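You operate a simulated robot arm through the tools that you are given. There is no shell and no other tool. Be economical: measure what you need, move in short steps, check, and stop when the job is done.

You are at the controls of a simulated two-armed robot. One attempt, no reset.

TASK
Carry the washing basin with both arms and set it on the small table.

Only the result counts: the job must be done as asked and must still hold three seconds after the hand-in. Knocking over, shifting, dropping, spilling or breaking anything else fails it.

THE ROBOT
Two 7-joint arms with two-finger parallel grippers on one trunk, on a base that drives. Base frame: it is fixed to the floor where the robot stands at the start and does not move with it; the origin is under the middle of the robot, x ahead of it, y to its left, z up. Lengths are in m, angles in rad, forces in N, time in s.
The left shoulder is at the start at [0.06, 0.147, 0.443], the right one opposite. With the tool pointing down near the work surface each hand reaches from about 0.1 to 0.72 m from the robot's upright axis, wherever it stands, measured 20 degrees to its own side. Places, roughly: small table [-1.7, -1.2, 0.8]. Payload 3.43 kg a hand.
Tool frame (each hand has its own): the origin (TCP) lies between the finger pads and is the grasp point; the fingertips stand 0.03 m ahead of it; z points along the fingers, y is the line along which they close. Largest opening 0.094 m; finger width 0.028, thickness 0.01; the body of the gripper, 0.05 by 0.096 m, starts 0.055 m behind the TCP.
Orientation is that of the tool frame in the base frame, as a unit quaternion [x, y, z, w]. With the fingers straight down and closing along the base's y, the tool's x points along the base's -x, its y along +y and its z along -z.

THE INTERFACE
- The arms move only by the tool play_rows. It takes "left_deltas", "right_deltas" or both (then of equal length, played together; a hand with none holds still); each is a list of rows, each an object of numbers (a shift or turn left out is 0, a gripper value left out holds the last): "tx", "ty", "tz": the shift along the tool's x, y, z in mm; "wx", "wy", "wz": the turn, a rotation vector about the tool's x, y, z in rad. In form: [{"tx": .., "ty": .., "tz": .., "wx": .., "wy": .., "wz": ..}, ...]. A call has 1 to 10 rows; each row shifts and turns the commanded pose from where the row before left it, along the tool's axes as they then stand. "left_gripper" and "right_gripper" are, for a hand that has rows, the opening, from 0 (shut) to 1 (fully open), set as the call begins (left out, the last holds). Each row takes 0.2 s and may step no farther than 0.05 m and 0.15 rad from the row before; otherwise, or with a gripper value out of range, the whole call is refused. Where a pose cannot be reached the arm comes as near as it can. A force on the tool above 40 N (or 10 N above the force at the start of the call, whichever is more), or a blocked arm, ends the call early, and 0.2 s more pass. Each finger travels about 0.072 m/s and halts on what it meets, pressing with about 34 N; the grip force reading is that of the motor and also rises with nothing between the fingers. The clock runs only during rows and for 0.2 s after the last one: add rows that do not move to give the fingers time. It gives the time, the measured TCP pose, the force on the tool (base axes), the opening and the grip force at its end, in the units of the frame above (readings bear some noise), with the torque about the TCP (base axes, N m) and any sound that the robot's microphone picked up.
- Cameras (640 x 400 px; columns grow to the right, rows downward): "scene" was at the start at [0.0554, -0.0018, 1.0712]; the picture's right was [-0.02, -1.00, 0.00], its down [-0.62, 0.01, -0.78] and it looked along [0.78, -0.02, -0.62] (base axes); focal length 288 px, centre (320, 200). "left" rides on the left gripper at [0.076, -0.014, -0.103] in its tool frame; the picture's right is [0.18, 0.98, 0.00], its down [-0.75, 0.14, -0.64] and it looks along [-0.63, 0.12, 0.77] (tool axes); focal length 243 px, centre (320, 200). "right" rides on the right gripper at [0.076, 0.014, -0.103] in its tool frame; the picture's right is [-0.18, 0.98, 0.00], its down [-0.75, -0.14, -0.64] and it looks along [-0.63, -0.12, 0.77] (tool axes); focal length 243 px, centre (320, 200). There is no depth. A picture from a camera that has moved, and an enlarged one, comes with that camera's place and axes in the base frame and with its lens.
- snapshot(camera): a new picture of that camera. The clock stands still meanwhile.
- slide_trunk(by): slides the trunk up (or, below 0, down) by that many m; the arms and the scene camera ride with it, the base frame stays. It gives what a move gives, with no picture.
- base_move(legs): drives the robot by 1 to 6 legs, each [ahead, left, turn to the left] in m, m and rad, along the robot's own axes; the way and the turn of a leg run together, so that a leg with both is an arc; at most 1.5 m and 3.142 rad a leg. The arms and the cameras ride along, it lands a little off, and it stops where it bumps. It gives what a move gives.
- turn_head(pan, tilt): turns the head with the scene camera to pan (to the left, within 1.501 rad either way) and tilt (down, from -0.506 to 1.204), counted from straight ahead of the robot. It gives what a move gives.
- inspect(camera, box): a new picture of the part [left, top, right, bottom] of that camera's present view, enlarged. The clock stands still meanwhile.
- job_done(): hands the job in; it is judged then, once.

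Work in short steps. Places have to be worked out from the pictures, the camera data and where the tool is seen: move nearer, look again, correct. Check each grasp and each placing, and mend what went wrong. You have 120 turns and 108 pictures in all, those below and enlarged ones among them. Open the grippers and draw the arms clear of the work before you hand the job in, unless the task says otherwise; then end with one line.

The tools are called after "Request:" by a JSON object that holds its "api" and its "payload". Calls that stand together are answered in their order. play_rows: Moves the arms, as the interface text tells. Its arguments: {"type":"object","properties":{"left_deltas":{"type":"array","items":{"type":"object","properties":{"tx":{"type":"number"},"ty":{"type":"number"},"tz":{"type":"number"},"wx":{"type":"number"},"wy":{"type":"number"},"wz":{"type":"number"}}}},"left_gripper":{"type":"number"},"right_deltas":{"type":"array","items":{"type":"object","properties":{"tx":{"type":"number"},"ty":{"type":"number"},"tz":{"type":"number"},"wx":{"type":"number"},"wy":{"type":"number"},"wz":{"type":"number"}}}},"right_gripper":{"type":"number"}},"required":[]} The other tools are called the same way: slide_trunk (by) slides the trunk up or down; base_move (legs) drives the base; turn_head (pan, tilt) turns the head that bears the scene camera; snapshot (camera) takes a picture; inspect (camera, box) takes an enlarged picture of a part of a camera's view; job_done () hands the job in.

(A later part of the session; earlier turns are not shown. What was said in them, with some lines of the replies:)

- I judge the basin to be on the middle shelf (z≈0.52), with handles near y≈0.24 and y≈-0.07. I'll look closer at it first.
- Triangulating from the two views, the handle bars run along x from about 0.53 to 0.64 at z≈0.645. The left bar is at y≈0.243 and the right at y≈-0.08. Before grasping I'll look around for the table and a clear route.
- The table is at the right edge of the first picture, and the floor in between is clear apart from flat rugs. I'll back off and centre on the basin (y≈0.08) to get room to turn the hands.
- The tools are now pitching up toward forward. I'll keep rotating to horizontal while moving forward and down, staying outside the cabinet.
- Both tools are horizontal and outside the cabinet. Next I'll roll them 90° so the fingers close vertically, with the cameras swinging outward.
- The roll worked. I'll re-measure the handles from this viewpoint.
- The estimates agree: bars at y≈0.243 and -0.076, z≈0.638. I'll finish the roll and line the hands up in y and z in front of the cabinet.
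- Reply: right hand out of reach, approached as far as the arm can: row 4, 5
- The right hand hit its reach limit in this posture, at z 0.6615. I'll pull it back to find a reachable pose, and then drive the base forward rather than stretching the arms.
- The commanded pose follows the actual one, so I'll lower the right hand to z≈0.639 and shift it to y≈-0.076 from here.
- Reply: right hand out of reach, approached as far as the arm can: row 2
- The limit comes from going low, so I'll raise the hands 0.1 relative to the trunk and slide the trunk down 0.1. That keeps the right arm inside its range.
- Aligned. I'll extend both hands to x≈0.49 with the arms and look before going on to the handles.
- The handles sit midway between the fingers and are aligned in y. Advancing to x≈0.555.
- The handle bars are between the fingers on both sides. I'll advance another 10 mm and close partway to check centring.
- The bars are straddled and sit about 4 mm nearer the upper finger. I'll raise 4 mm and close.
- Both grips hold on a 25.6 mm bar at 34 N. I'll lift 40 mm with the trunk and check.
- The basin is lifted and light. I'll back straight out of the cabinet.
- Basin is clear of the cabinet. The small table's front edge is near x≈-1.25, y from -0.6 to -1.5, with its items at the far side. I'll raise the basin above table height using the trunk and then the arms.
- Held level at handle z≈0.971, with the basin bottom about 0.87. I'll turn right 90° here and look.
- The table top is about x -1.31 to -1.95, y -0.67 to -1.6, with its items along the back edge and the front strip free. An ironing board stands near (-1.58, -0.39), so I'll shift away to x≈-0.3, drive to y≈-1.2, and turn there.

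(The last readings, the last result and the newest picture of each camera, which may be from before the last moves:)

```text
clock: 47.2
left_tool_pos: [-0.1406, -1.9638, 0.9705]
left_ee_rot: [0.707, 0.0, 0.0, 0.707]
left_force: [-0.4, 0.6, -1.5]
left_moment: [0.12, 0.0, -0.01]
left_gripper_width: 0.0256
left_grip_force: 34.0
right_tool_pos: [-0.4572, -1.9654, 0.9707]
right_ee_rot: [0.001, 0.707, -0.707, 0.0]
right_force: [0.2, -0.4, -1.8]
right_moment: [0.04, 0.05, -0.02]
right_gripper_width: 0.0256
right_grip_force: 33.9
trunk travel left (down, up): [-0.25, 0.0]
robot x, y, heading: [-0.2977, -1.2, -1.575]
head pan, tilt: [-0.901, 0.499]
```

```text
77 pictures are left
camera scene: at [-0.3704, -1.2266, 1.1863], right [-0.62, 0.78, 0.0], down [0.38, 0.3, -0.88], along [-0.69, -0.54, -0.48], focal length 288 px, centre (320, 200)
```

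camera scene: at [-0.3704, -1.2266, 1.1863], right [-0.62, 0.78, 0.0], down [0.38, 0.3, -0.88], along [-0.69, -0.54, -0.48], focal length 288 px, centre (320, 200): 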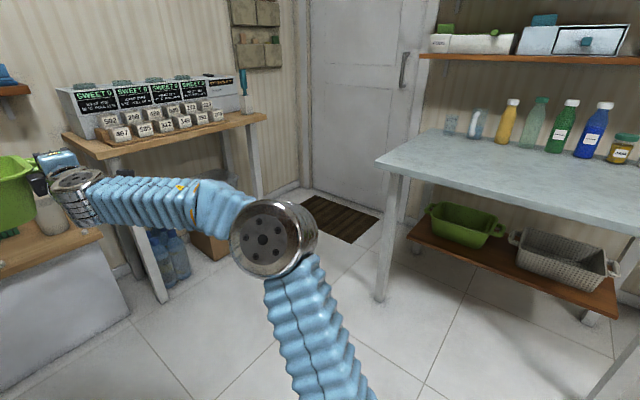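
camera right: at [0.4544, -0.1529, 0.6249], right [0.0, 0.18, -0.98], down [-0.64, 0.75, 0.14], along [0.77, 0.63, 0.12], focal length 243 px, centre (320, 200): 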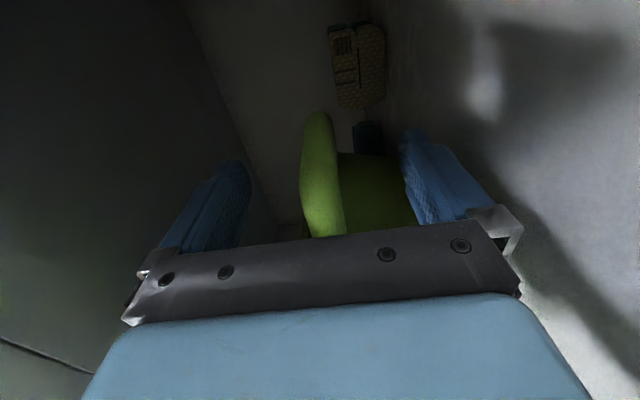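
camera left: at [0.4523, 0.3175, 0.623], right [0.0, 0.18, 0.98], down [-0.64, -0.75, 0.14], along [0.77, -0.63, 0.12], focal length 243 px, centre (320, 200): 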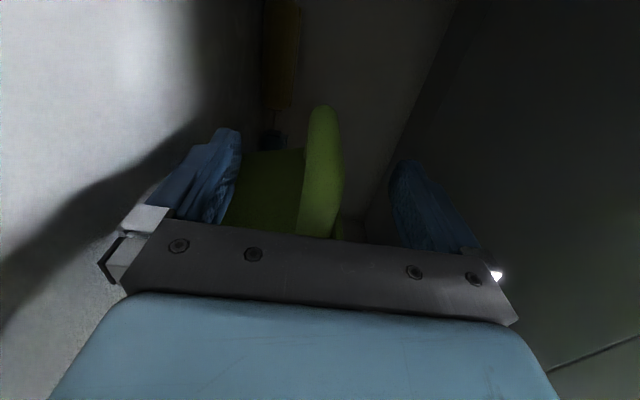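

The side table's front edge is at y≈-2.35. To be safe I'll back up 0.2 before turning right 90° to face the small table.

Request:
{"api": "base_move", "payload": {"legs": [[-0.2, 0.0, 0.0], [0.0, 0.0, -0.8], [0.0, 0.0, -0.765]]}}

Request:
{"api": "turn_head", "payload": {"pan": 0, "tilt": 0.55}}

Request:
{"api": "snapshot", "payload": {"camera": "scene"}}

```text
clock: 53.0
left_tool_pos: [-1.0612, -1.1592, 0.9715]
left_ee_rot: [0.5, -0.5, -0.5, 0.5]
left_force: [1.0, 0.5, -2.2]
left_moment: [-0.02, -0.11, -0.06]
left_gripper_width: 0.0254
left_grip_force: 34.1
right_tool_pos: [-1.0641, -0.8436, 0.9707]
right_ee_rot: [0.5, 0.5, -0.5, -0.5]
right_force: [-1.2, 0.6, -2.9]
right_moment: [-0.01, -0.07, -0.14]
right_gripper_width: 0.0254
right_grip_force: 34.5
trunk travel left (down, up): [-0.25, 0.0]
robot x, y, heading: [-0.3, -0.9987, -3.14]
head pan, tilt: [-0.901, 0.499]
```

```text
clock: 54.1
left_tool_pos: [-1.0611, -1.16, 0.9706]
left_ee_rot: [0.501, -0.5, -0.499, 0.5]
left_force: [-0.3, -0.4, -1.8]
left_moment: [0.05, -0.09, -0.02]
left_gripper_width: 0.0257
left_grip_force: 34.3
right_tool_pos: [-1.0645, -0.8433, 0.9711]
right_ee_rot: [0.5, 0.5, -0.499, -0.5]
right_force: [1.3, 0.5, -1.8]
right_moment: [0.03, -0.05, 0.06]
right_gripper_width: 0.0255
right_grip_force: 34.3
trunk travel left (down, up): [-0.25, 0.0]
robot x, y, heading: [-0.3008, -1.0003, -3.144]
head pan, tilt: [0.0, 0.55]
```

```text
76 pictures are left
camera scene: at [-0.3589, -1.0006, 1.1818], right [0.0, 1.0, 0.0], down [0.52, 0.0, -0.85], along [-0.85, 0.0, -0.52], focal length 288 px, centre (320, 200)
```

scene: 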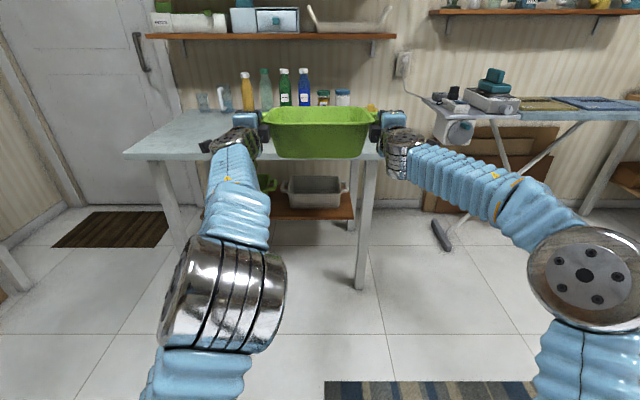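

Facing the table, I see its front edge at x≈-1.28, y from -1.64 to about -0.74, and the bottles at x≈-1.85. I'll strafe left 0.2 to centre at y≈-1.2, advance 0.25, and look again.

Request:
{"api": "base_move", "payload": {"legs": [[0.0, 0.2, 0.0], [0.22, 0.0, 0.0]]}}

Request:
{"api": "snapshot", "payload": {"camera": "scene"}}

Request:
{"api": "snapshot", "payload": {"camera": "left"}}

Request:
{"api": "snapshot", "payload": {"camera": "right"}}

```text
clock: 57.0
left_tool_pos: [-1.2821, -1.3588, 0.9705]
left_ee_rot: [-0.5, 0.501, 0.499, -0.5]
left_force: [-0.6, -0.1, -1.7]
left_moment: [0.04, -0.1, 0.02]
left_gripper_width: 0.0258
left_grip_force: 33.6
right_tool_pos: [-1.2856, -1.0421, 0.9708]
right_ee_rot: [0.5, 0.5, -0.499, -0.5]
right_force: [0.5, 0.3, -1.0]
right_moment: [0.02, -0.04, 0.07]
right_gripper_width: 0.0256
right_grip_force: 34.8
trunk travel left (down, up): [-0.25, 0.0]
robot x, y, heading: [-0.5196, -1.1975, -3.142]
head pan, tilt: [0.0, 0.55]
```

```text
75 pictures are left
camera scene: at [-0.5802, -1.2, 1.1818], right [0.0, 1.0, 0.0], down [0.52, 0.0, -0.85], along [-0.85, 0.0, -0.52], focal length 288 px, centre (320, 200)
```

scene: 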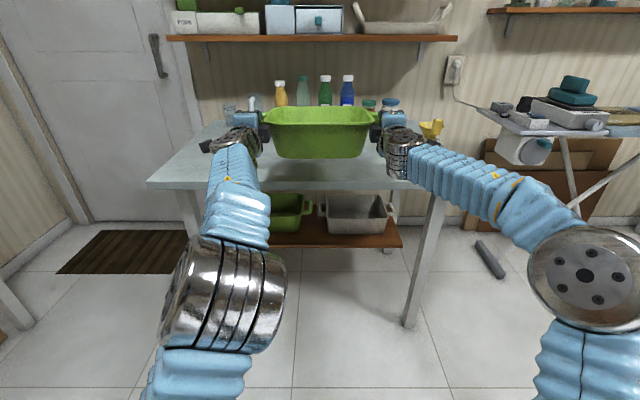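

```text
74 pictures are left
camera left: at [-1.1799, -1.4353, 0.9571], right [0.0, -0.18, 0.98], down [0.64, 0.75, 0.14], along [-0.77, 0.63, 0.12], focal length 243 px, centre (320, 200)
```

left: 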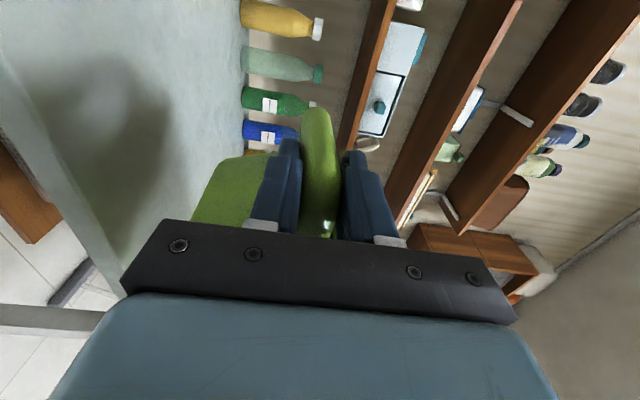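

```text
73 pictures are left
camera right: at [-1.1824, -0.9668, 0.9576], right [0.0, -0.18, -0.98], down [0.64, -0.75, 0.14], along [-0.77, -0.63, 0.12], focal length 243 px, centre (320, 200)
```

right: 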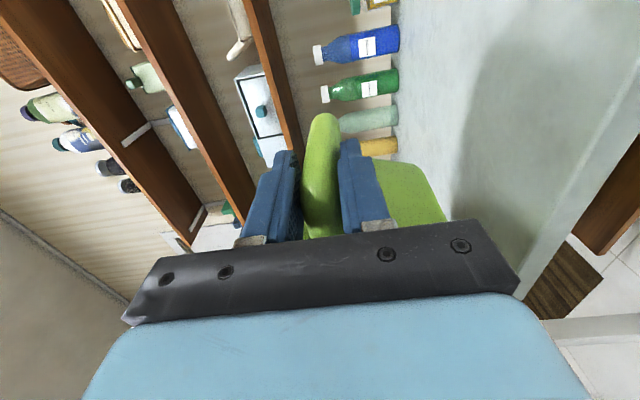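

The basin is over the table's front strip with clearance. The front edge is confirmed at x≈-1.27 and the area ahead is free. Advancing 0.2 m.

Request:
{"api": "base_move", "payload": {"legs": [[0.2, 0.0, 0.0]]}}

Request:
{"api": "snapshot", "payload": {"camera": "scene"}}

Request:
{"api": "snapshot", "payload": {"camera": "left"}}

```text
clock: 58.6
left_tool_pos: [-1.4817, -1.3587, 0.9707]
left_ee_rot: [0.501, -0.5, -0.5, 0.499]
left_force: [0.6, -0.9, -1.3]
left_moment: [0.03, -0.09, -0.02]
left_gripper_width: 0.026
left_grip_force: 34.1
right_tool_pos: [-1.4843, -1.0415, 0.9707]
right_ee_rot: [0.5, 0.5, -0.499, -0.5]
right_force: [0.9, -0.6, -1.8]
right_moment: [0.02, -0.04, 0.02]
right_gripper_width: 0.0255
right_grip_force: 33.8
trunk travel left (down, up): [-0.25, 0.0]
robot x, y, heading: [-0.7152, -1.203, 3.138]
head pan, tilt: [0.0, 0.55]
```

```text
72 pictures are left
camera scene: at [-0.7788, -1.1998, 1.1818], right [0.0, 1.0, 0.0], down [0.52, 0.0, -0.85], along [-0.85, 0.0, -0.52], focal length 288 px, centre (320, 200)
```

scene: 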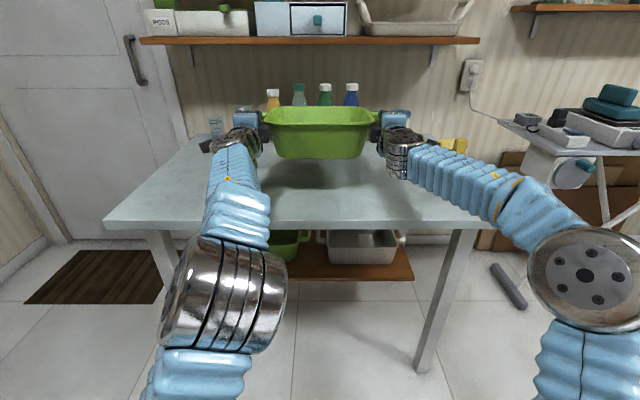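

```text
71 pictures are left
camera left: at [-1.3789, -1.4339, 0.9571], right [0.0, -0.18, 0.98], down [0.64, 0.75, 0.14], along [-0.77, 0.63, 0.12], focal length 243 px, centre (320, 200)
```

left: 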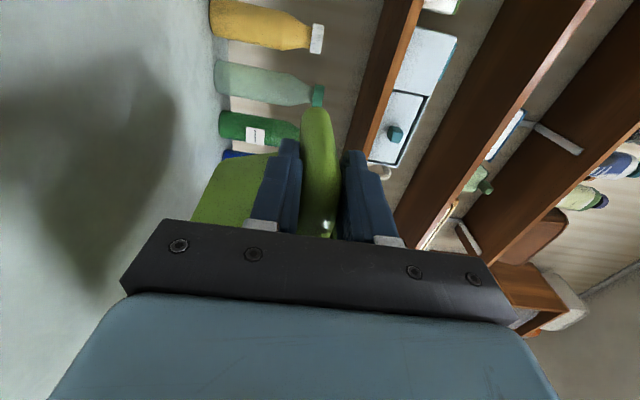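

The basin is over the table with bottom front roughly 0.1 m past the edge. I'll back off 30 mm so the wrists stay clear of the table edge, then lower in small steps while watching force.

Request:
{"api": "base_move", "payload": {"legs": [[-0.03, 0.0, 0.0]]}}

Request:
{"api": "play_rows", "payload": {"left_deltas": [{"ty": -10}, {"ty": -10}, {"ty": -10}, {"ty": -10}, {}], "right_deltas": [{"ty": 10}, {"ty": 10}, {"ty": 10}, {"ty": 10}, {}]}}

Request:
{"api": "inspect", "payload": {"camera": "scene", "box": [180, 80, 440, 243]}}

```text
clock: 59.5
left_tool_pos: [-1.4524, -1.3589, 0.9716]
left_ee_rot: [-0.5, 0.501, 0.5, -0.499]
left_force: [-0.7, -0.9, -1.9]
left_moment: [0.05, -0.09, 0.03]
left_gripper_width: 0.0257
left_grip_force: 34.0
right_tool_pos: [-1.4533, -1.0414, 0.9713]
right_ee_rot: [0.501, 0.5, -0.5, -0.499]
right_force: [-0.5, -1.3, -1.6]
right_moment: [0.03, -0.04, 0.05]
right_gripper_width: 0.0255
right_grip_force: 34.0
trunk travel left (down, up): [-0.25, 0.0]
robot x, y, heading: [-0.6856, -1.1996, 3.146]
head pan, tilt: [0.0, 0.55]
```

```text
clock: 60.6
left_tool_pos: [-1.4527, -1.3586, 0.9307]
left_ee_rot: [-0.501, 0.501, 0.499, -0.499]
left_force: [-0.3, -1.0, -1.8]
left_moment: [-0.04, -0.1, 0.22]
left_gripper_width: 0.0256
left_grip_force: 34.2
right_tool_pos: [-1.454, -1.0411, 0.9311]
right_ee_rot: [0.501, 0.5, -0.499, -0.5]
right_force: [2.0, 1.2, -1.9]
right_moment: [-0.02, -0.06, 0.1]
right_gripper_width: 0.0258
right_grip_force: 33.8
trunk travel left (down, up): [-0.25, 0.0]
robot x, y, heading: [-0.6886, -1.1997, 3.134]
head pan, tilt: [0.0, 0.55]
```

```text
2.45 times, centred on (310, 162) of scene
camera zoom: at [-0.7493, -1.1999, 1.1818], right [0.0, 1.0, 0.0], down [0.52, 0.0, -0.85], along [-0.85, 0.0, -0.52], focal length 707 px, centre (344, 294)
```

zoom: 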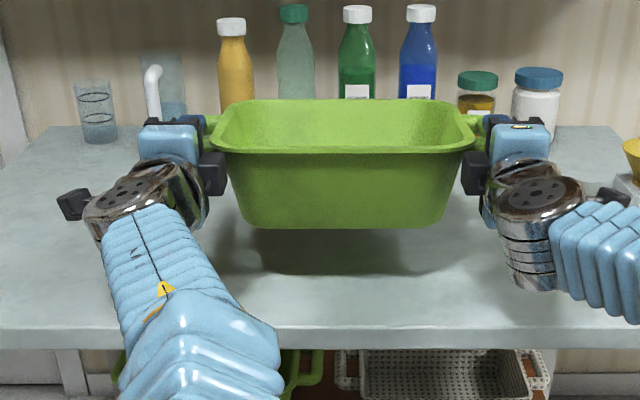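

About 36 mm remains to the table. The right wrist is near the edge, so I'll back off 50 mm more for wrist clearance; the basin bottom still keeps about 0.09 m margin.

Request:
{"api": "base_move", "payload": {"legs": [[-0.05, 0.0, 0.0]]}}

Request:
{"api": "play_rows", "payload": {"left_deltas": [{"ty": -8}, {"ty": -7}, {}], "right_deltas": [{"ty": 8}, {"ty": 7}, {}]}}

Request:
{"api": "inspect", "payload": {"camera": "scene", "box": [180, 100, 440, 263]}}

```text
clock: 61.6
left_tool_pos: [-1.402, -1.3578, 0.9316]
left_ee_rot: [0.501, -0.5, -0.5, 0.499]
left_force: [-1.4, -0.6, -3.1]
left_moment: [0.05, -0.1, 0.17]
left_gripper_width: 0.0259
left_grip_force: 33.9
right_tool_pos: [-1.4041, -1.0401, 0.9309]
right_ee_rot: [0.501, 0.501, -0.499, -0.5]
right_force: [1.7, 1.2, -1.9]
right_moment: [0.02, -0.04, 0.15]
right_gripper_width: 0.0256
right_grip_force: 34.2
trunk travel left (down, up): [-0.25, 0.0]
robot x, y, heading: [-0.6368, -1.1993, 3.136]
head pan, tilt: [0.0, 0.55]
```

```text
clock: 62.4
left_tool_pos: [-1.4007, -1.3581, 0.9164]
left_ee_rot: [-0.5, 0.501, 0.499, -0.5]
left_force: [-3.0, 0.7, -2.6]
left_moment: [0.02, -0.05, 0.22]
left_gripper_width: 0.0257
left_grip_force: 33.9
right_tool_pos: [-1.4044, -1.0405, 0.915]
right_ee_rot: [0.501, 0.5, -0.5, -0.499]
right_force: [1.6, 0.2, -2.7]
right_moment: [-0.06, -0.08, 0.57]
right_gripper_width: 0.0258
right_grip_force: 34.1
trunk travel left (down, up): [-0.25, 0.0]
robot x, y, heading: [-0.6352, -1.1989, 3.137]
head pan, tilt: [0.0, 0.55]
```

```text
2.45 times, centred on (310, 182) of scene
camera zoom: at [-0.699, -1.1999, 1.1818], right [0.0, 1.0, 0.0], down [0.52, 0.0, -0.85], along [-0.85, 0.0, -0.52], focal length 707 px, centre (344, 245)
```

zoom: 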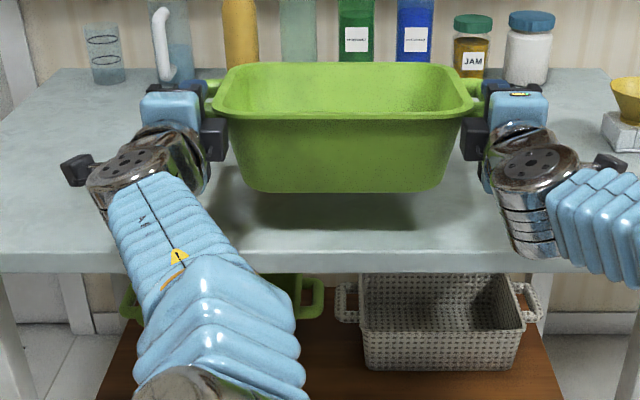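

Wrists are now in front of the edge. Continuing down 12 mm.

Request:
{"api": "play_rows", "payload": {"left_deltas": [{"ty": -4}, {"ty": -4}, {"ty": -4}, {}], "right_deltas": [{"ty": 4}, {"ty": 4}, {"ty": 4}, {}]}}

Request:
{"api": "inspect", "payload": {"camera": "scene", "box": [180, 100, 440, 263]}}

```text
clock: 63.4
left_tool_pos: [-1.4012, -1.359, 0.9044]
left_ee_rot: [-0.5, 0.501, 0.5, -0.499]
left_force: [-1.6, 0.4, -1.7]
left_moment: [0.01, -0.1, 0.06]
left_gripper_width: 0.0257
left_grip_force: 34.1
right_tool_pos: [-1.4037, -1.0404, 0.9033]
right_ee_rot: [0.501, 0.5, -0.5, -0.499]
right_force: [-1.2, -1.3, -1.8]
right_moment: [0.03, -0.04, 0.11]
right_gripper_width: 0.0257
right_grip_force: 34.0
trunk travel left (down, up): [-0.25, 0.0]
robot x, y, heading: [-0.6355, -1.1991, 3.142]
head pan, tilt: [0.0, 0.55]
```

```text
2.45 times, centred on (310, 182) of scene
camera zoom: at [-0.699, -1.1999, 1.1818], right [0.0, 1.0, 0.0], down [0.52, 0.0, -0.85], along [-0.85, 0.0, -0.52], focal length 707 px, centre (344, 245)
```

zoom: 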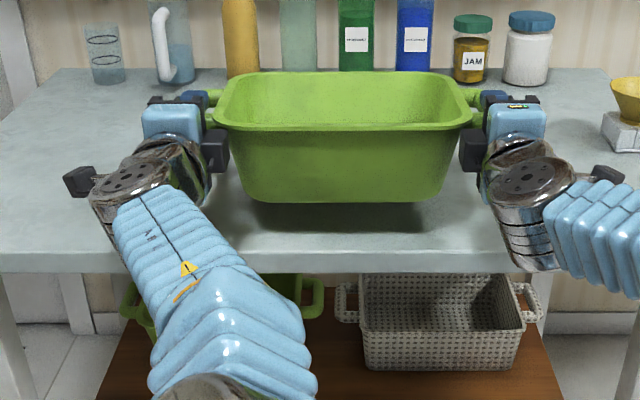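

No contact yet and the shadow gap is shrinking. Down another 8 mm.

Request:
{"api": "play_rows", "payload": {"left_deltas": [{"ty": -3}, {"ty": -3}, {"ty": -2}, {}], "right_deltas": [{"ty": 3}, {"ty": 3}, {"ty": 2}, {}]}}

```text
clock: 64.4
left_tool_pos: [-1.4015, -1.3584, 0.8956]
left_ee_rot: [-0.5, 0.501, 0.499, -0.5]
left_force: [1.2, -0.7, -2.3]
left_moment: [-0.05, -0.07, -0.07]
left_gripper_width: 0.0255
left_grip_force: 34.3
right_tool_pos: [-1.4036, -1.0416, 0.8948]
right_ee_rot: [0.501, 0.5, -0.499, -0.5]
right_force: [-0.8, 0.1, -1.8]
right_moment: [-0.01, -0.07, -0.36]
right_gripper_width: 0.0258
right_grip_force: 33.9
trunk travel left (down, up): [-0.25, 0.0]
robot x, y, heading: [-0.6369, -1.1987, 3.139]
head pan, tilt: [0.0, 0.55]
```

Still no contact. Another 6 mm, then a look.

Request:
{"api": "play_rows", "payload": {"left_deltas": [{"ty": -2}, {"ty": -2}, {"ty": -2}, {}], "right_deltas": [{"ty": 2}, {"ty": 2}, {"ty": 2}, {}]}}

Request:
{"api": "inspect", "payload": {"camera": "scene", "box": [180, 120, 440, 283]}}

```text
clock: 65.4
left_tool_pos: [-1.4011, -1.3594, 0.8905]
left_ee_rot: [-0.5, 0.501, 0.5, -0.499]
left_force: [2.2, -0.2, -1.8]
left_moment: [0.04, -0.1, -0.39]
left_gripper_width: 0.0258
left_grip_force: 33.7
right_tool_pos: [-1.4036, -1.041, 0.8894]
right_ee_rot: [0.502, 0.5, -0.5, -0.498]
right_force: [-2.6, 0.4, -2.1]
right_moment: [0.0, -0.11, -0.36]
right_gripper_width: 0.0259
right_grip_force: 34.4
trunk travel left (down, up): [-0.25, 0.0]
robot x, y, heading: [-0.6374, -1.2017, 3.136]
head pan, tilt: [0.0, 0.55]
```

```text
2.45 times, centred on (310, 202) of scene
camera zoom: at [-0.6989, -1.1999, 1.1818], right [0.0, 1.0, 0.0], down [0.52, 0.0, -0.85], along [-0.85, 0.0, -0.52], focal length 707 px, centre (344, 196)
```

zoom: 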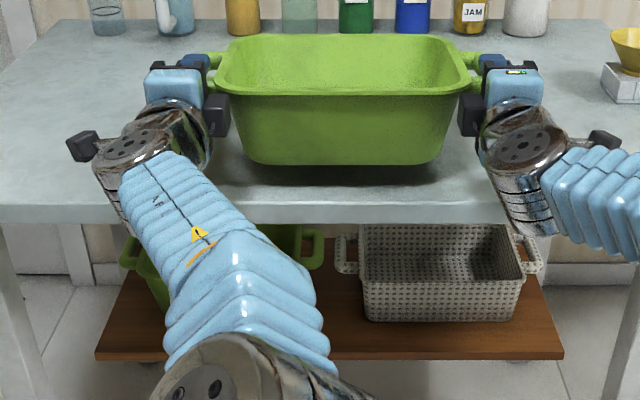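

The basin is very near the surface with only a narrow shadow. Continuing 8 mm more in 2 mm steps.

Request:
{"api": "play_rows", "payload": {"left_deltas": [{"ty": -2}, {"ty": -2}, {"ty": -2}, {"ty": -2}, {}], "right_deltas": [{"ty": 2}, {"ty": 2}, {"ty": 2}, {"ty": 2}, {}]}}

Request:
{"api": "inspect", "payload": {"camera": "scene", "box": [180, 120, 440, 283]}}

```text
clock: 66.6
left_tool_pos: [-1.401, -1.3564, 0.8827]
left_ee_rot: [-0.5, 0.501, 0.499, -0.5]
left_force: [-1.6, -0.3, -2.0]
left_moment: [0.05, -0.07, 0.29]
left_gripper_width: 0.0256
left_grip_force: 34.1
right_tool_pos: [-1.4021, -1.0409, 0.882]
right_ee_rot: [0.501, 0.5, -0.499, -0.5]
right_force: [1.9, 0.2, -2.7]
right_moment: [-0.03, -0.08, 0.13]
right_gripper_width: 0.0256
right_grip_force: 33.9
trunk travel left (down, up): [-0.25, 0.0]
robot x, y, heading: [-0.6367, -1.1991, 3.138]
head pan, tilt: [0.0, 0.55]
```

```text
2.45 times, centred on (310, 202) of scene
camera zoom: at [-0.6989, -1.1999, 1.1818], right [0.0, 1.0, 0.0], down [0.52, 0.0, -0.85], along [-0.85, 0.0, -0.52], focal length 707 px, centre (344, 196)
```

zoom: 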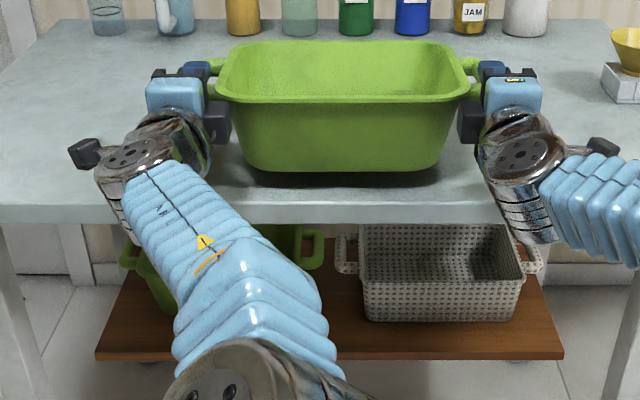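

No contact yet (forces unchanged), and the wrists remain in front of the edge. Another 6 mm.

Request:
{"api": "play_rows", "payload": {"left_deltas": [{"ty": -2}, {"ty": -2}, {"ty": -2}, {}], "right_deltas": [{"ty": 2}, {"ty": 2}, {"ty": 2}, {}]}}

Request:
{"api": "inspect", "payload": {"camera": "scene", "box": [260, 160, 390, 241]}}

```text
clock: 67.6
left_tool_pos: [-1.4017, -1.3573, 0.8767]
left_ee_rot: [-0.5, 0.501, 0.5, -0.499]
left_force: [-2.2, -0.5, -2.7]
left_moment: [0.0, -0.09, 0.21]
left_gripper_width: 0.0257
left_grip_force: 34.0
right_tool_pos: [-1.4032, -1.0409, 0.8765]
right_ee_rot: [0.501, 0.5, -0.498, -0.5]
right_force: [2.4, -0.1, -1.7]
right_moment: [-0.01, -0.06, 0.44]
right_gripper_width: 0.0256
right_grip_force: 33.7
trunk travel left (down, up): [-0.25, 0.0]
robot x, y, heading: [-0.6382, -1.2022, 3.141]
head pan, tilt: [0.0, 0.55]
```

```text
4.92 times, centred on (325, 200) of scene
camera zoom: at [-0.6989, -1.1999, 1.1818], right [0.0, 1.0, 0.0], down [0.52, 0.0, -0.85], along [-0.85, 0.0, -0.52], focal length 1418 px, centre (295, 198)
```

zoom: 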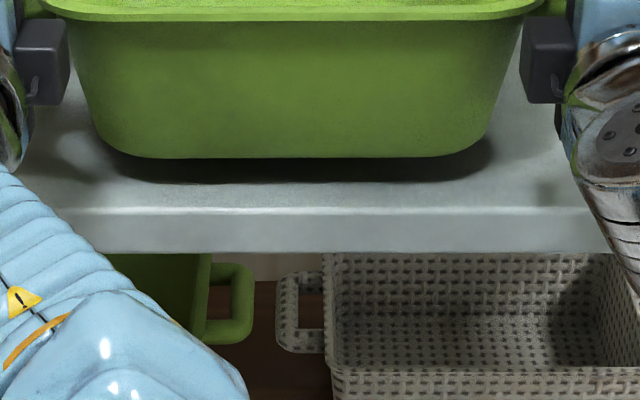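

A small shadow gap remains, so continue 6 mm.

Request:
{"api": "play_rows", "payload": {"left_deltas": [{"ty": -2}, {"ty": -2}, {"ty": -2}, {}], "right_deltas": [{"ty": 2}, {"ty": 2}, {"ty": 2}, {}]}}

Request:
{"api": "inspect", "payload": {"camera": "scene", "box": [260, 160, 390, 241]}}

```text
clock: 68.6
left_tool_pos: [-1.4016, -1.3586, 0.8705]
left_ee_rot: [0.5, -0.5, -0.499, 0.5]
left_force: [-2.5, 0.1, -2.0]
left_moment: [-0.01, -0.14, 0.61]
left_gripper_width: 0.0255
left_grip_force: 33.4
right_tool_pos: [-1.4028, -1.0409, 0.8693]
right_ee_rot: [0.501, 0.501, -0.499, -0.499]
right_force: [3.5, -1.4, -1.4]
right_moment: [-0.01, -0.02, 0.28]
right_gripper_width: 0.0257
right_grip_force: 34.4
trunk travel left (down, up): [-0.25, 0.0]
robot x, y, heading: [-0.6397, -1.2001, 3.142]
head pan, tilt: [0.0, 0.55]
```

```text
4.92 times, centred on (325, 200) of scene
camera zoom: at [-0.6989, -1.1999, 1.1818], right [0.0, 1.0, 0.0], down [0.52, 0.0, -0.85], along [-0.85, 0.0, -0.52], focal length 1418 px, centre (295, 198)
```

zoom: 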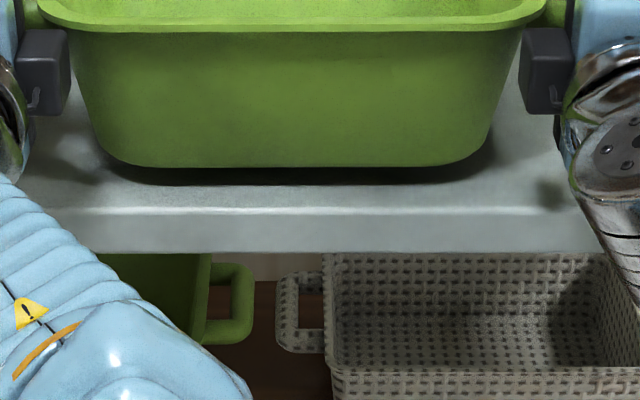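

Gap is now about 7 mm. Continuing 6 mm.

Request:
{"api": "play_rows", "payload": {"left_deltas": [{"ty": -2}, {"ty": -2}, {"ty": -2}, {}], "right_deltas": [{"ty": 2}, {"ty": 2}, {"ty": 2}, {}]}}

Request:
{"api": "inspect", "payload": {"camera": "scene", "box": [220, 140, 420, 265]}}

```text
clock: 69.6
left_tool_pos: [-1.4015, -1.3583, 0.8641]
left_ee_rot: [-0.5, 0.5, 0.501, -0.499]
left_force: [2.1, 1.0, 0.4]
left_moment: [0.01, 0.2, -0.34]
left_gripper_width: 0.0258
left_grip_force: 34.2
right_tool_pos: [-1.4036, -1.0392, 0.8654]
right_ee_rot: [0.501, 0.499, -0.5, -0.5]
right_force: [-1.8, -0.5, -0.1]
right_moment: [-0.03, 0.21, -0.35]
right_gripper_width: 0.0257
right_grip_force: 34.2
trunk travel left (down, up): [-0.25, 0.0]
robot x, y, heading: [-0.6374, -1.1968, 3.139]
head pan, tilt: [0.0, 0.55]
```

```text
3.20 times, centred on (320, 202) of scene
camera zoom: at [-0.6984, -1.1999, 1.1819], right [0.0, 1.0, 0.0], down [0.52, 0.0, -0.85], along [-0.85, 0.0, -0.52], focal length 922 px, centre (320, 192)
```

zoom: 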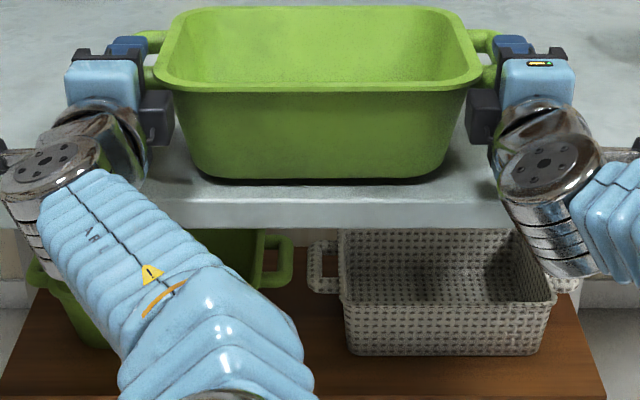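

Contact is starting: the vertical force has dropped to about 0 and the moment has flipped. I'll press 2 mm more, then open only partway because the lower finger is near the table.

Request:
{"api": "play_rows", "payload": {"left_deltas": [{"ty": -1}, {"ty": -1}, {}], "right_deltas": [{"ty": 1}, {"ty": 1}, {}]}}

Request:
{"api": "inspect", "payload": {"camera": "left", "box": [100, 80, 420, 280]}}

```text
clock: 70.4
left_tool_pos: [-1.401, -1.3579, 0.8628]
left_ee_rot: [-0.5, 0.501, 0.5, -0.499]
left_force: [1.1, 1.4, -0.7]
left_moment: [0.01, 0.2, -0.2]
left_gripper_width: 0.0258
left_grip_force: 34.1
right_tool_pos: [-1.4019, -1.0411, 0.8616]
right_ee_rot: [0.501, 0.5, -0.499, -0.5]
right_force: [0.0, -1.2, 3.3]
right_moment: [-0.06, 0.17, -0.16]
right_gripper_width: 0.0256
right_grip_force: 33.7
trunk travel left (down, up): [-0.25, 0.0]
robot x, y, heading: [-0.6408, -1.1997, 3.139]
head pan, tilt: [0.0, 0.55]
```

```text
2.00 times, centred on (260, 180) of left
camera zoom: at [-1.2983, -1.4338, 0.8484], right [0.0, -0.18, 0.98], down [0.64, 0.75, 0.14], along [-0.77, 0.63, 0.12], focal length 485 px, centre (440, 240)
```

zoom: 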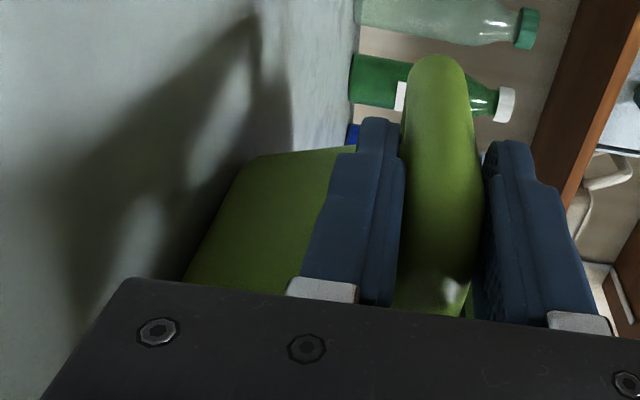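

Contact at handle z≈0.863 means the table top is about 0.745, with its edge at x≈-1.40. The basin is therefore only 3 cm inside the edge, and the wrists have more room than I thought. I'll lift 15 mm, drive in 0.07 m, and set it down again.

Request:
{"api": "play_rows", "payload": {"left_deltas": [{"ty": 5}, {"ty": 6}, {"ty": 6}, {}], "right_deltas": [{"ty": -5}, {"ty": -6}, {"ty": -6}, {}]}}

Request:
{"api": "base_move", "payload": {"legs": [[0.07, 0.0, 0.0]]}}

Request:
{"api": "snapshot", "payload": {"camera": "scene"}}

```text
clock: 71.4
left_tool_pos: [-1.402, -1.3586, 0.8795]
left_ee_rot: [-0.5, 0.502, 0.5, -0.498]
left_force: [-0.2, 2.2, -0.3]
left_moment: [0.06, -0.02, -0.26]
left_gripper_width: 0.0257
left_grip_force: 33.8
right_tool_pos: [-1.4036, -1.0401, 0.8788]
right_ee_rot: [0.501, 0.5, -0.499, -0.499]
right_force: [-0.1, -1.1, -2.0]
right_moment: [0.12, -0.11, 0.31]
right_gripper_width: 0.0255
right_grip_force: 34.3
trunk travel left (down, up): [-0.25, 0.0]
robot x, y, heading: [-0.638, -1.1973, 3.145]
head pan, tilt: [0.0, 0.55]
```

```text
clock: 72.4
left_tool_pos: [-1.4724, -1.358, 0.8794]
left_ee_rot: [-0.5, 0.501, 0.5, -0.499]
left_force: [-0.5, 2.3, -2.6]
left_moment: [-0.02, -0.05, 0.12]
left_gripper_width: 0.0257
left_grip_force: 34.1
right_tool_pos: [-1.4746, -1.0407, 0.8792]
right_ee_rot: [0.5, 0.5, -0.499, -0.5]
right_force: [1.1, -1.7, -1.8]
right_moment: [0.0, -0.08, 0.1]
right_gripper_width: 0.0254
right_grip_force: 34.5
trunk travel left (down, up): [-0.25, 0.0]
robot x, y, heading: [-0.7116, -1.198, 3.14]
head pan, tilt: [0.0, 0.55]
```

```text
61 pictures are left
camera scene: at [-0.7694, -1.1998, 1.1818], right [0.0, 1.0, 0.0], down [0.52, 0.0, -0.85], along [-0.85, 0.0, -0.52], focal length 288 px, centre (320, 200)
```

scene: 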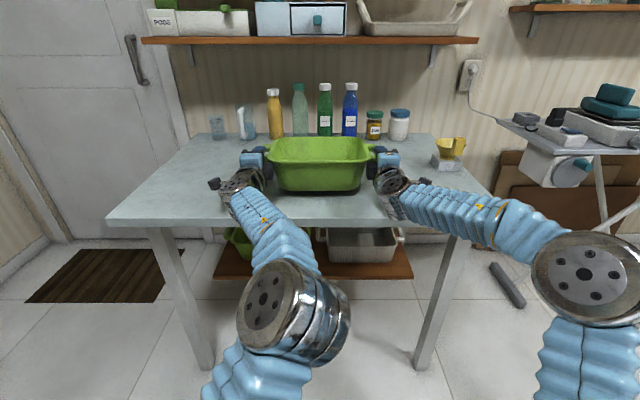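

No bump, and forces are normal. The basin is now well inside the edge, so I'll lower it onto the surface.

Request:
{"api": "play_rows", "payload": {"left_deltas": [{"ty": -4}, {"ty": -4}, {"ty": -3}, {"ty": -2}, {"ty": -2}, {"ty": -1}, {}], "right_deltas": [{"ty": 4}, {"ty": 4}, {"ty": 3}, {"ty": 2}, {"ty": 2}, {"ty": 1}, {}]}}

Request:
{"api": "inspect", "payload": {"camera": "scene", "box": [180, 110, 460, 285]}}

```text
clock: 74.0
left_tool_pos: [-1.4716, -1.358, 0.8643]
left_ee_rot: [-0.5, 0.501, 0.5, -0.499]
left_force: [-2.7, -0.9, 0.1]
left_moment: [0.04, 0.11, 0.33]
left_gripper_width: 0.0256
left_grip_force: 34.2
right_tool_pos: [-1.4722, -1.0399, 0.8621]
right_ee_rot: [0.501, 0.5, -0.5, -0.499]
right_force: [1.9, -0.8, -0.1]
right_moment: [0.0, 0.1, 0.44]
right_gripper_width: 0.0253
right_grip_force: 34.1
trunk travel left (down, up): [-0.25, 0.0]
robot x, y, heading: [-0.7075, -1.1979, 3.137]
head pan, tilt: [0.0, 0.55]
```

```text
2.29 times, centred on (320, 198) of scene
camera zoom: at [-0.7693, -1.1999, 1.1818], right [0.0, 1.0, 0.0], down [0.52, 0.0, -0.85], along [-0.85, 0.0, -0.52], focal length 658 px, centre (320, 206)
```

zoom: 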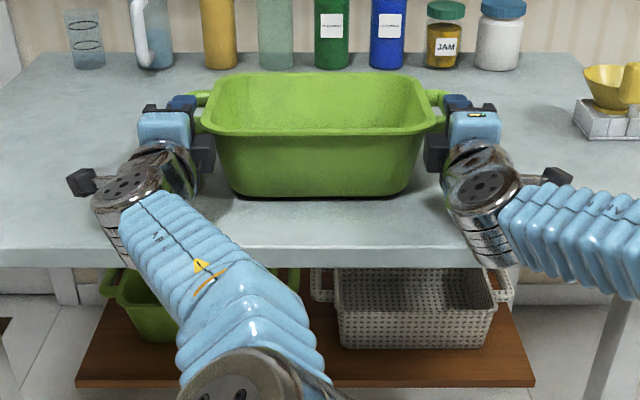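

The basin is touching the surface, about 10 cm inside the edge, with the load off the hands. I'll lower 1 mm more and open the grippers to about half.

Request:
{"api": "play_rows", "payload": {"left_deltas": [{"ty": -1}, {}], "right_deltas": [{"ty": 1}, {}]}}

Request:
{"api": "play_rows", "payload": {"left_deltas": [{}, {}, {}, {}], "right_deltas": [{}, {}, {}, {}], "left_gripper": 0.5, "right_gripper": 0.5}}

Request:
{"api": "inspect", "payload": {"camera": "left", "box": [160, 80, 480, 280]}}

Request:
{"api": "inspect", "payload": {"camera": "right", "box": [160, 80, 480, 280]}}

```text
clock: 74.6
left_tool_pos: [-1.4721, -1.3565, 0.8619]
left_ee_rot: [0.501, -0.5, -0.5, 0.499]
left_force: [0.0, -0.7, 1.8]
left_moment: [0.05, 0.23, 0.18]
left_gripper_width: 0.0257
left_grip_force: 34.2
right_tool_pos: [-1.4735, -1.0411, 0.8633]
right_ee_rot: [0.501, 0.5, -0.5, -0.499]
right_force: [1.2, 0.3, 0.4]
right_moment: [0.0, 0.21, 0.25]
right_gripper_width: 0.0256
right_grip_force: 34.3
trunk travel left (down, up): [-0.25, 0.0]
robot x, y, heading: [-0.7135, -1.197, 3.143]
head pan, tilt: [0.0, 0.55]
```

```text
clock: 75.6
left_tool_pos: [-1.4722, -1.358, 0.8629]
left_ee_rot: [-0.5, 0.501, 0.5, -0.5]
left_force: [-0.7, -0.6, -0.1]
left_moment: [0.03, 0.0, 0.02]
left_gripper_width: 0.0471
left_grip_force: 0.1
right_tool_pos: [-1.474, -1.0405, 0.8629]
right_ee_rot: [0.502, 0.499, -0.499, -0.5]
right_force: [0.4, -0.9, 0.1]
right_moment: [-0.03, 0.02, 0.04]
right_gripper_width: 0.0469
right_grip_force: 0.1
trunk travel left (down, up): [-0.25, 0.0]
robot x, y, heading: [-0.709, -1.2006, 3.143]
head pan, tilt: [0.0, 0.55]
```

```text
2.00 times, centred on (320, 180) of left
camera zoom: at [-1.3694, -1.4335, 0.8482], right [0.0, -0.18, 0.98], down [0.64, 0.75, 0.14], along [-0.77, 0.63, 0.12], focal length 485 px, centre (320, 240)
```

zoom: 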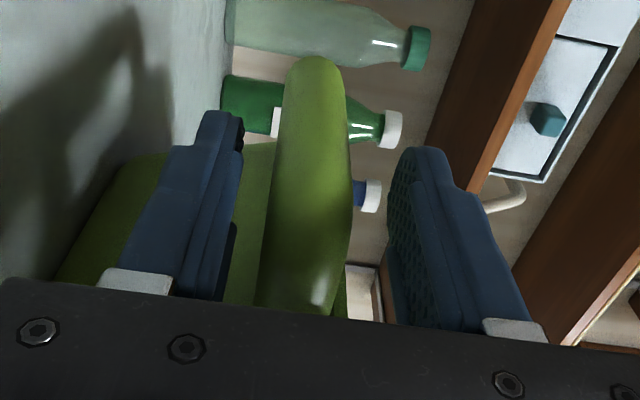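

```text
2.00 times, centred on (320, 180) of right
camera zoom: at [-1.3706, -0.965, 0.8488], right [0.0, -0.18, -0.98], down [0.64, -0.75, 0.14], along [-0.77, -0.63, 0.12], focal length 485 px, centre (320, 240)
```

zoom: 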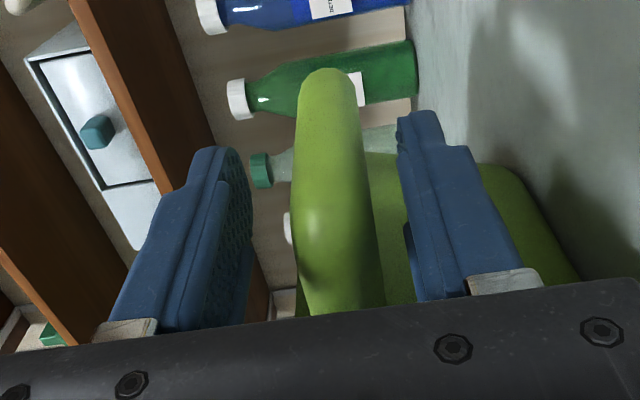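

Released, with both bars free between the fingers. I'll back the base straight out 0.3 m and check the result.

Request:
{"api": "base_move", "payload": {"legs": [[-0.3, 0.0, 0.0]]}}

Request:
{"api": "snapshot", "payload": {"camera": "scene"}}

```text
clock: 77.6
left_tool_pos: [-1.1741, -1.358, 0.8622]
left_ee_rot: [-0.5, 0.5, 0.5, -0.5]
left_force: [0.0, -0.5, -0.4]
left_moment: [0.04, 0.01, -0.01]
left_gripper_width: 0.0471
left_grip_force: 0.0
right_tool_pos: [-1.1761, -1.0424, 0.8622]
right_ee_rot: [0.501, 0.501, -0.499, -0.499]
right_force: [0.7, 0.1, -0.4]
right_moment: [-0.01, -0.01, 0.0]
right_gripper_width: 0.0471
right_grip_force: 0.1
trunk travel left (down, up): [-0.25, 0.0]
robot x, y, heading: [-0.4109, -1.2011, 3.14]
head pan, tilt: [0.0, 0.55]
```

```text
57 pictures are left
camera scene: at [-0.4714, -1.2001, 1.1818], right [0.0, 1.0, 0.0], down [0.52, 0.0, -0.85], along [-0.85, 0.0, -0.52], focal length 288 px, centre (320, 200)
```

scene: 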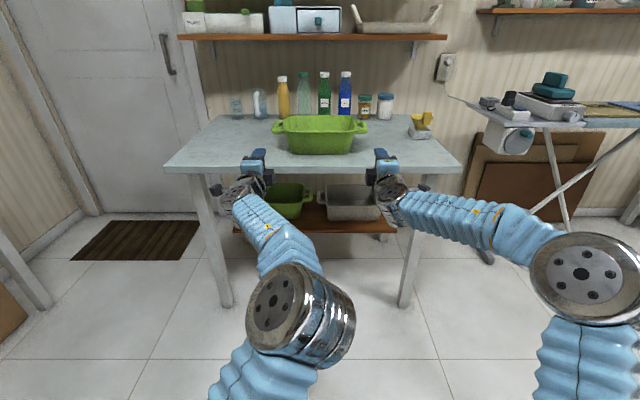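

The basin stands upright on the table, nothing else has moved, and the arms are clear. I'll open the grippers fully and hand in.

Request:
{"api": "play_rows", "payload": {"left_deltas": [{}, {}, {}, {}], "right_deltas": [{}, {}, {}, {}], "left_gripper": 1, "right_gripper": 1}}

Request:
{"api": "job_done", "payload": {}}

```text
clock: 78.6
left_tool_pos: [-1.1734, -1.3589, 0.863]
left_ee_rot: [0.501, -0.5, -0.5, 0.499]
left_force: [0.2, 0.4, 0.2]
left_moment: [0.0, 0.0, -0.02]
left_gripper_width: 0.0944
left_grip_force: 0.1
right_tool_pos: [-1.1759, -1.0419, 0.8624]
right_ee_rot: [0.5, 0.5, -0.5, -0.5]
right_force: [-0.2, 0.5, -0.2]
right_moment: [0.02, 0.01, 0.02]
right_gripper_width: 0.094
right_grip_force: 0.0
trunk travel left (down, up): [-0.25, 0.0]
robot x, y, heading: [-0.4105, -1.1993, 3.138]
head pan, tilt: [0.0, 0.55]
```

```text
The job is handed in.
```

I carried the basin with both arms and set it upright on the small table, then opened the grippers, backed the arms clear and handed the job in; the last picture showed nothing else moved.
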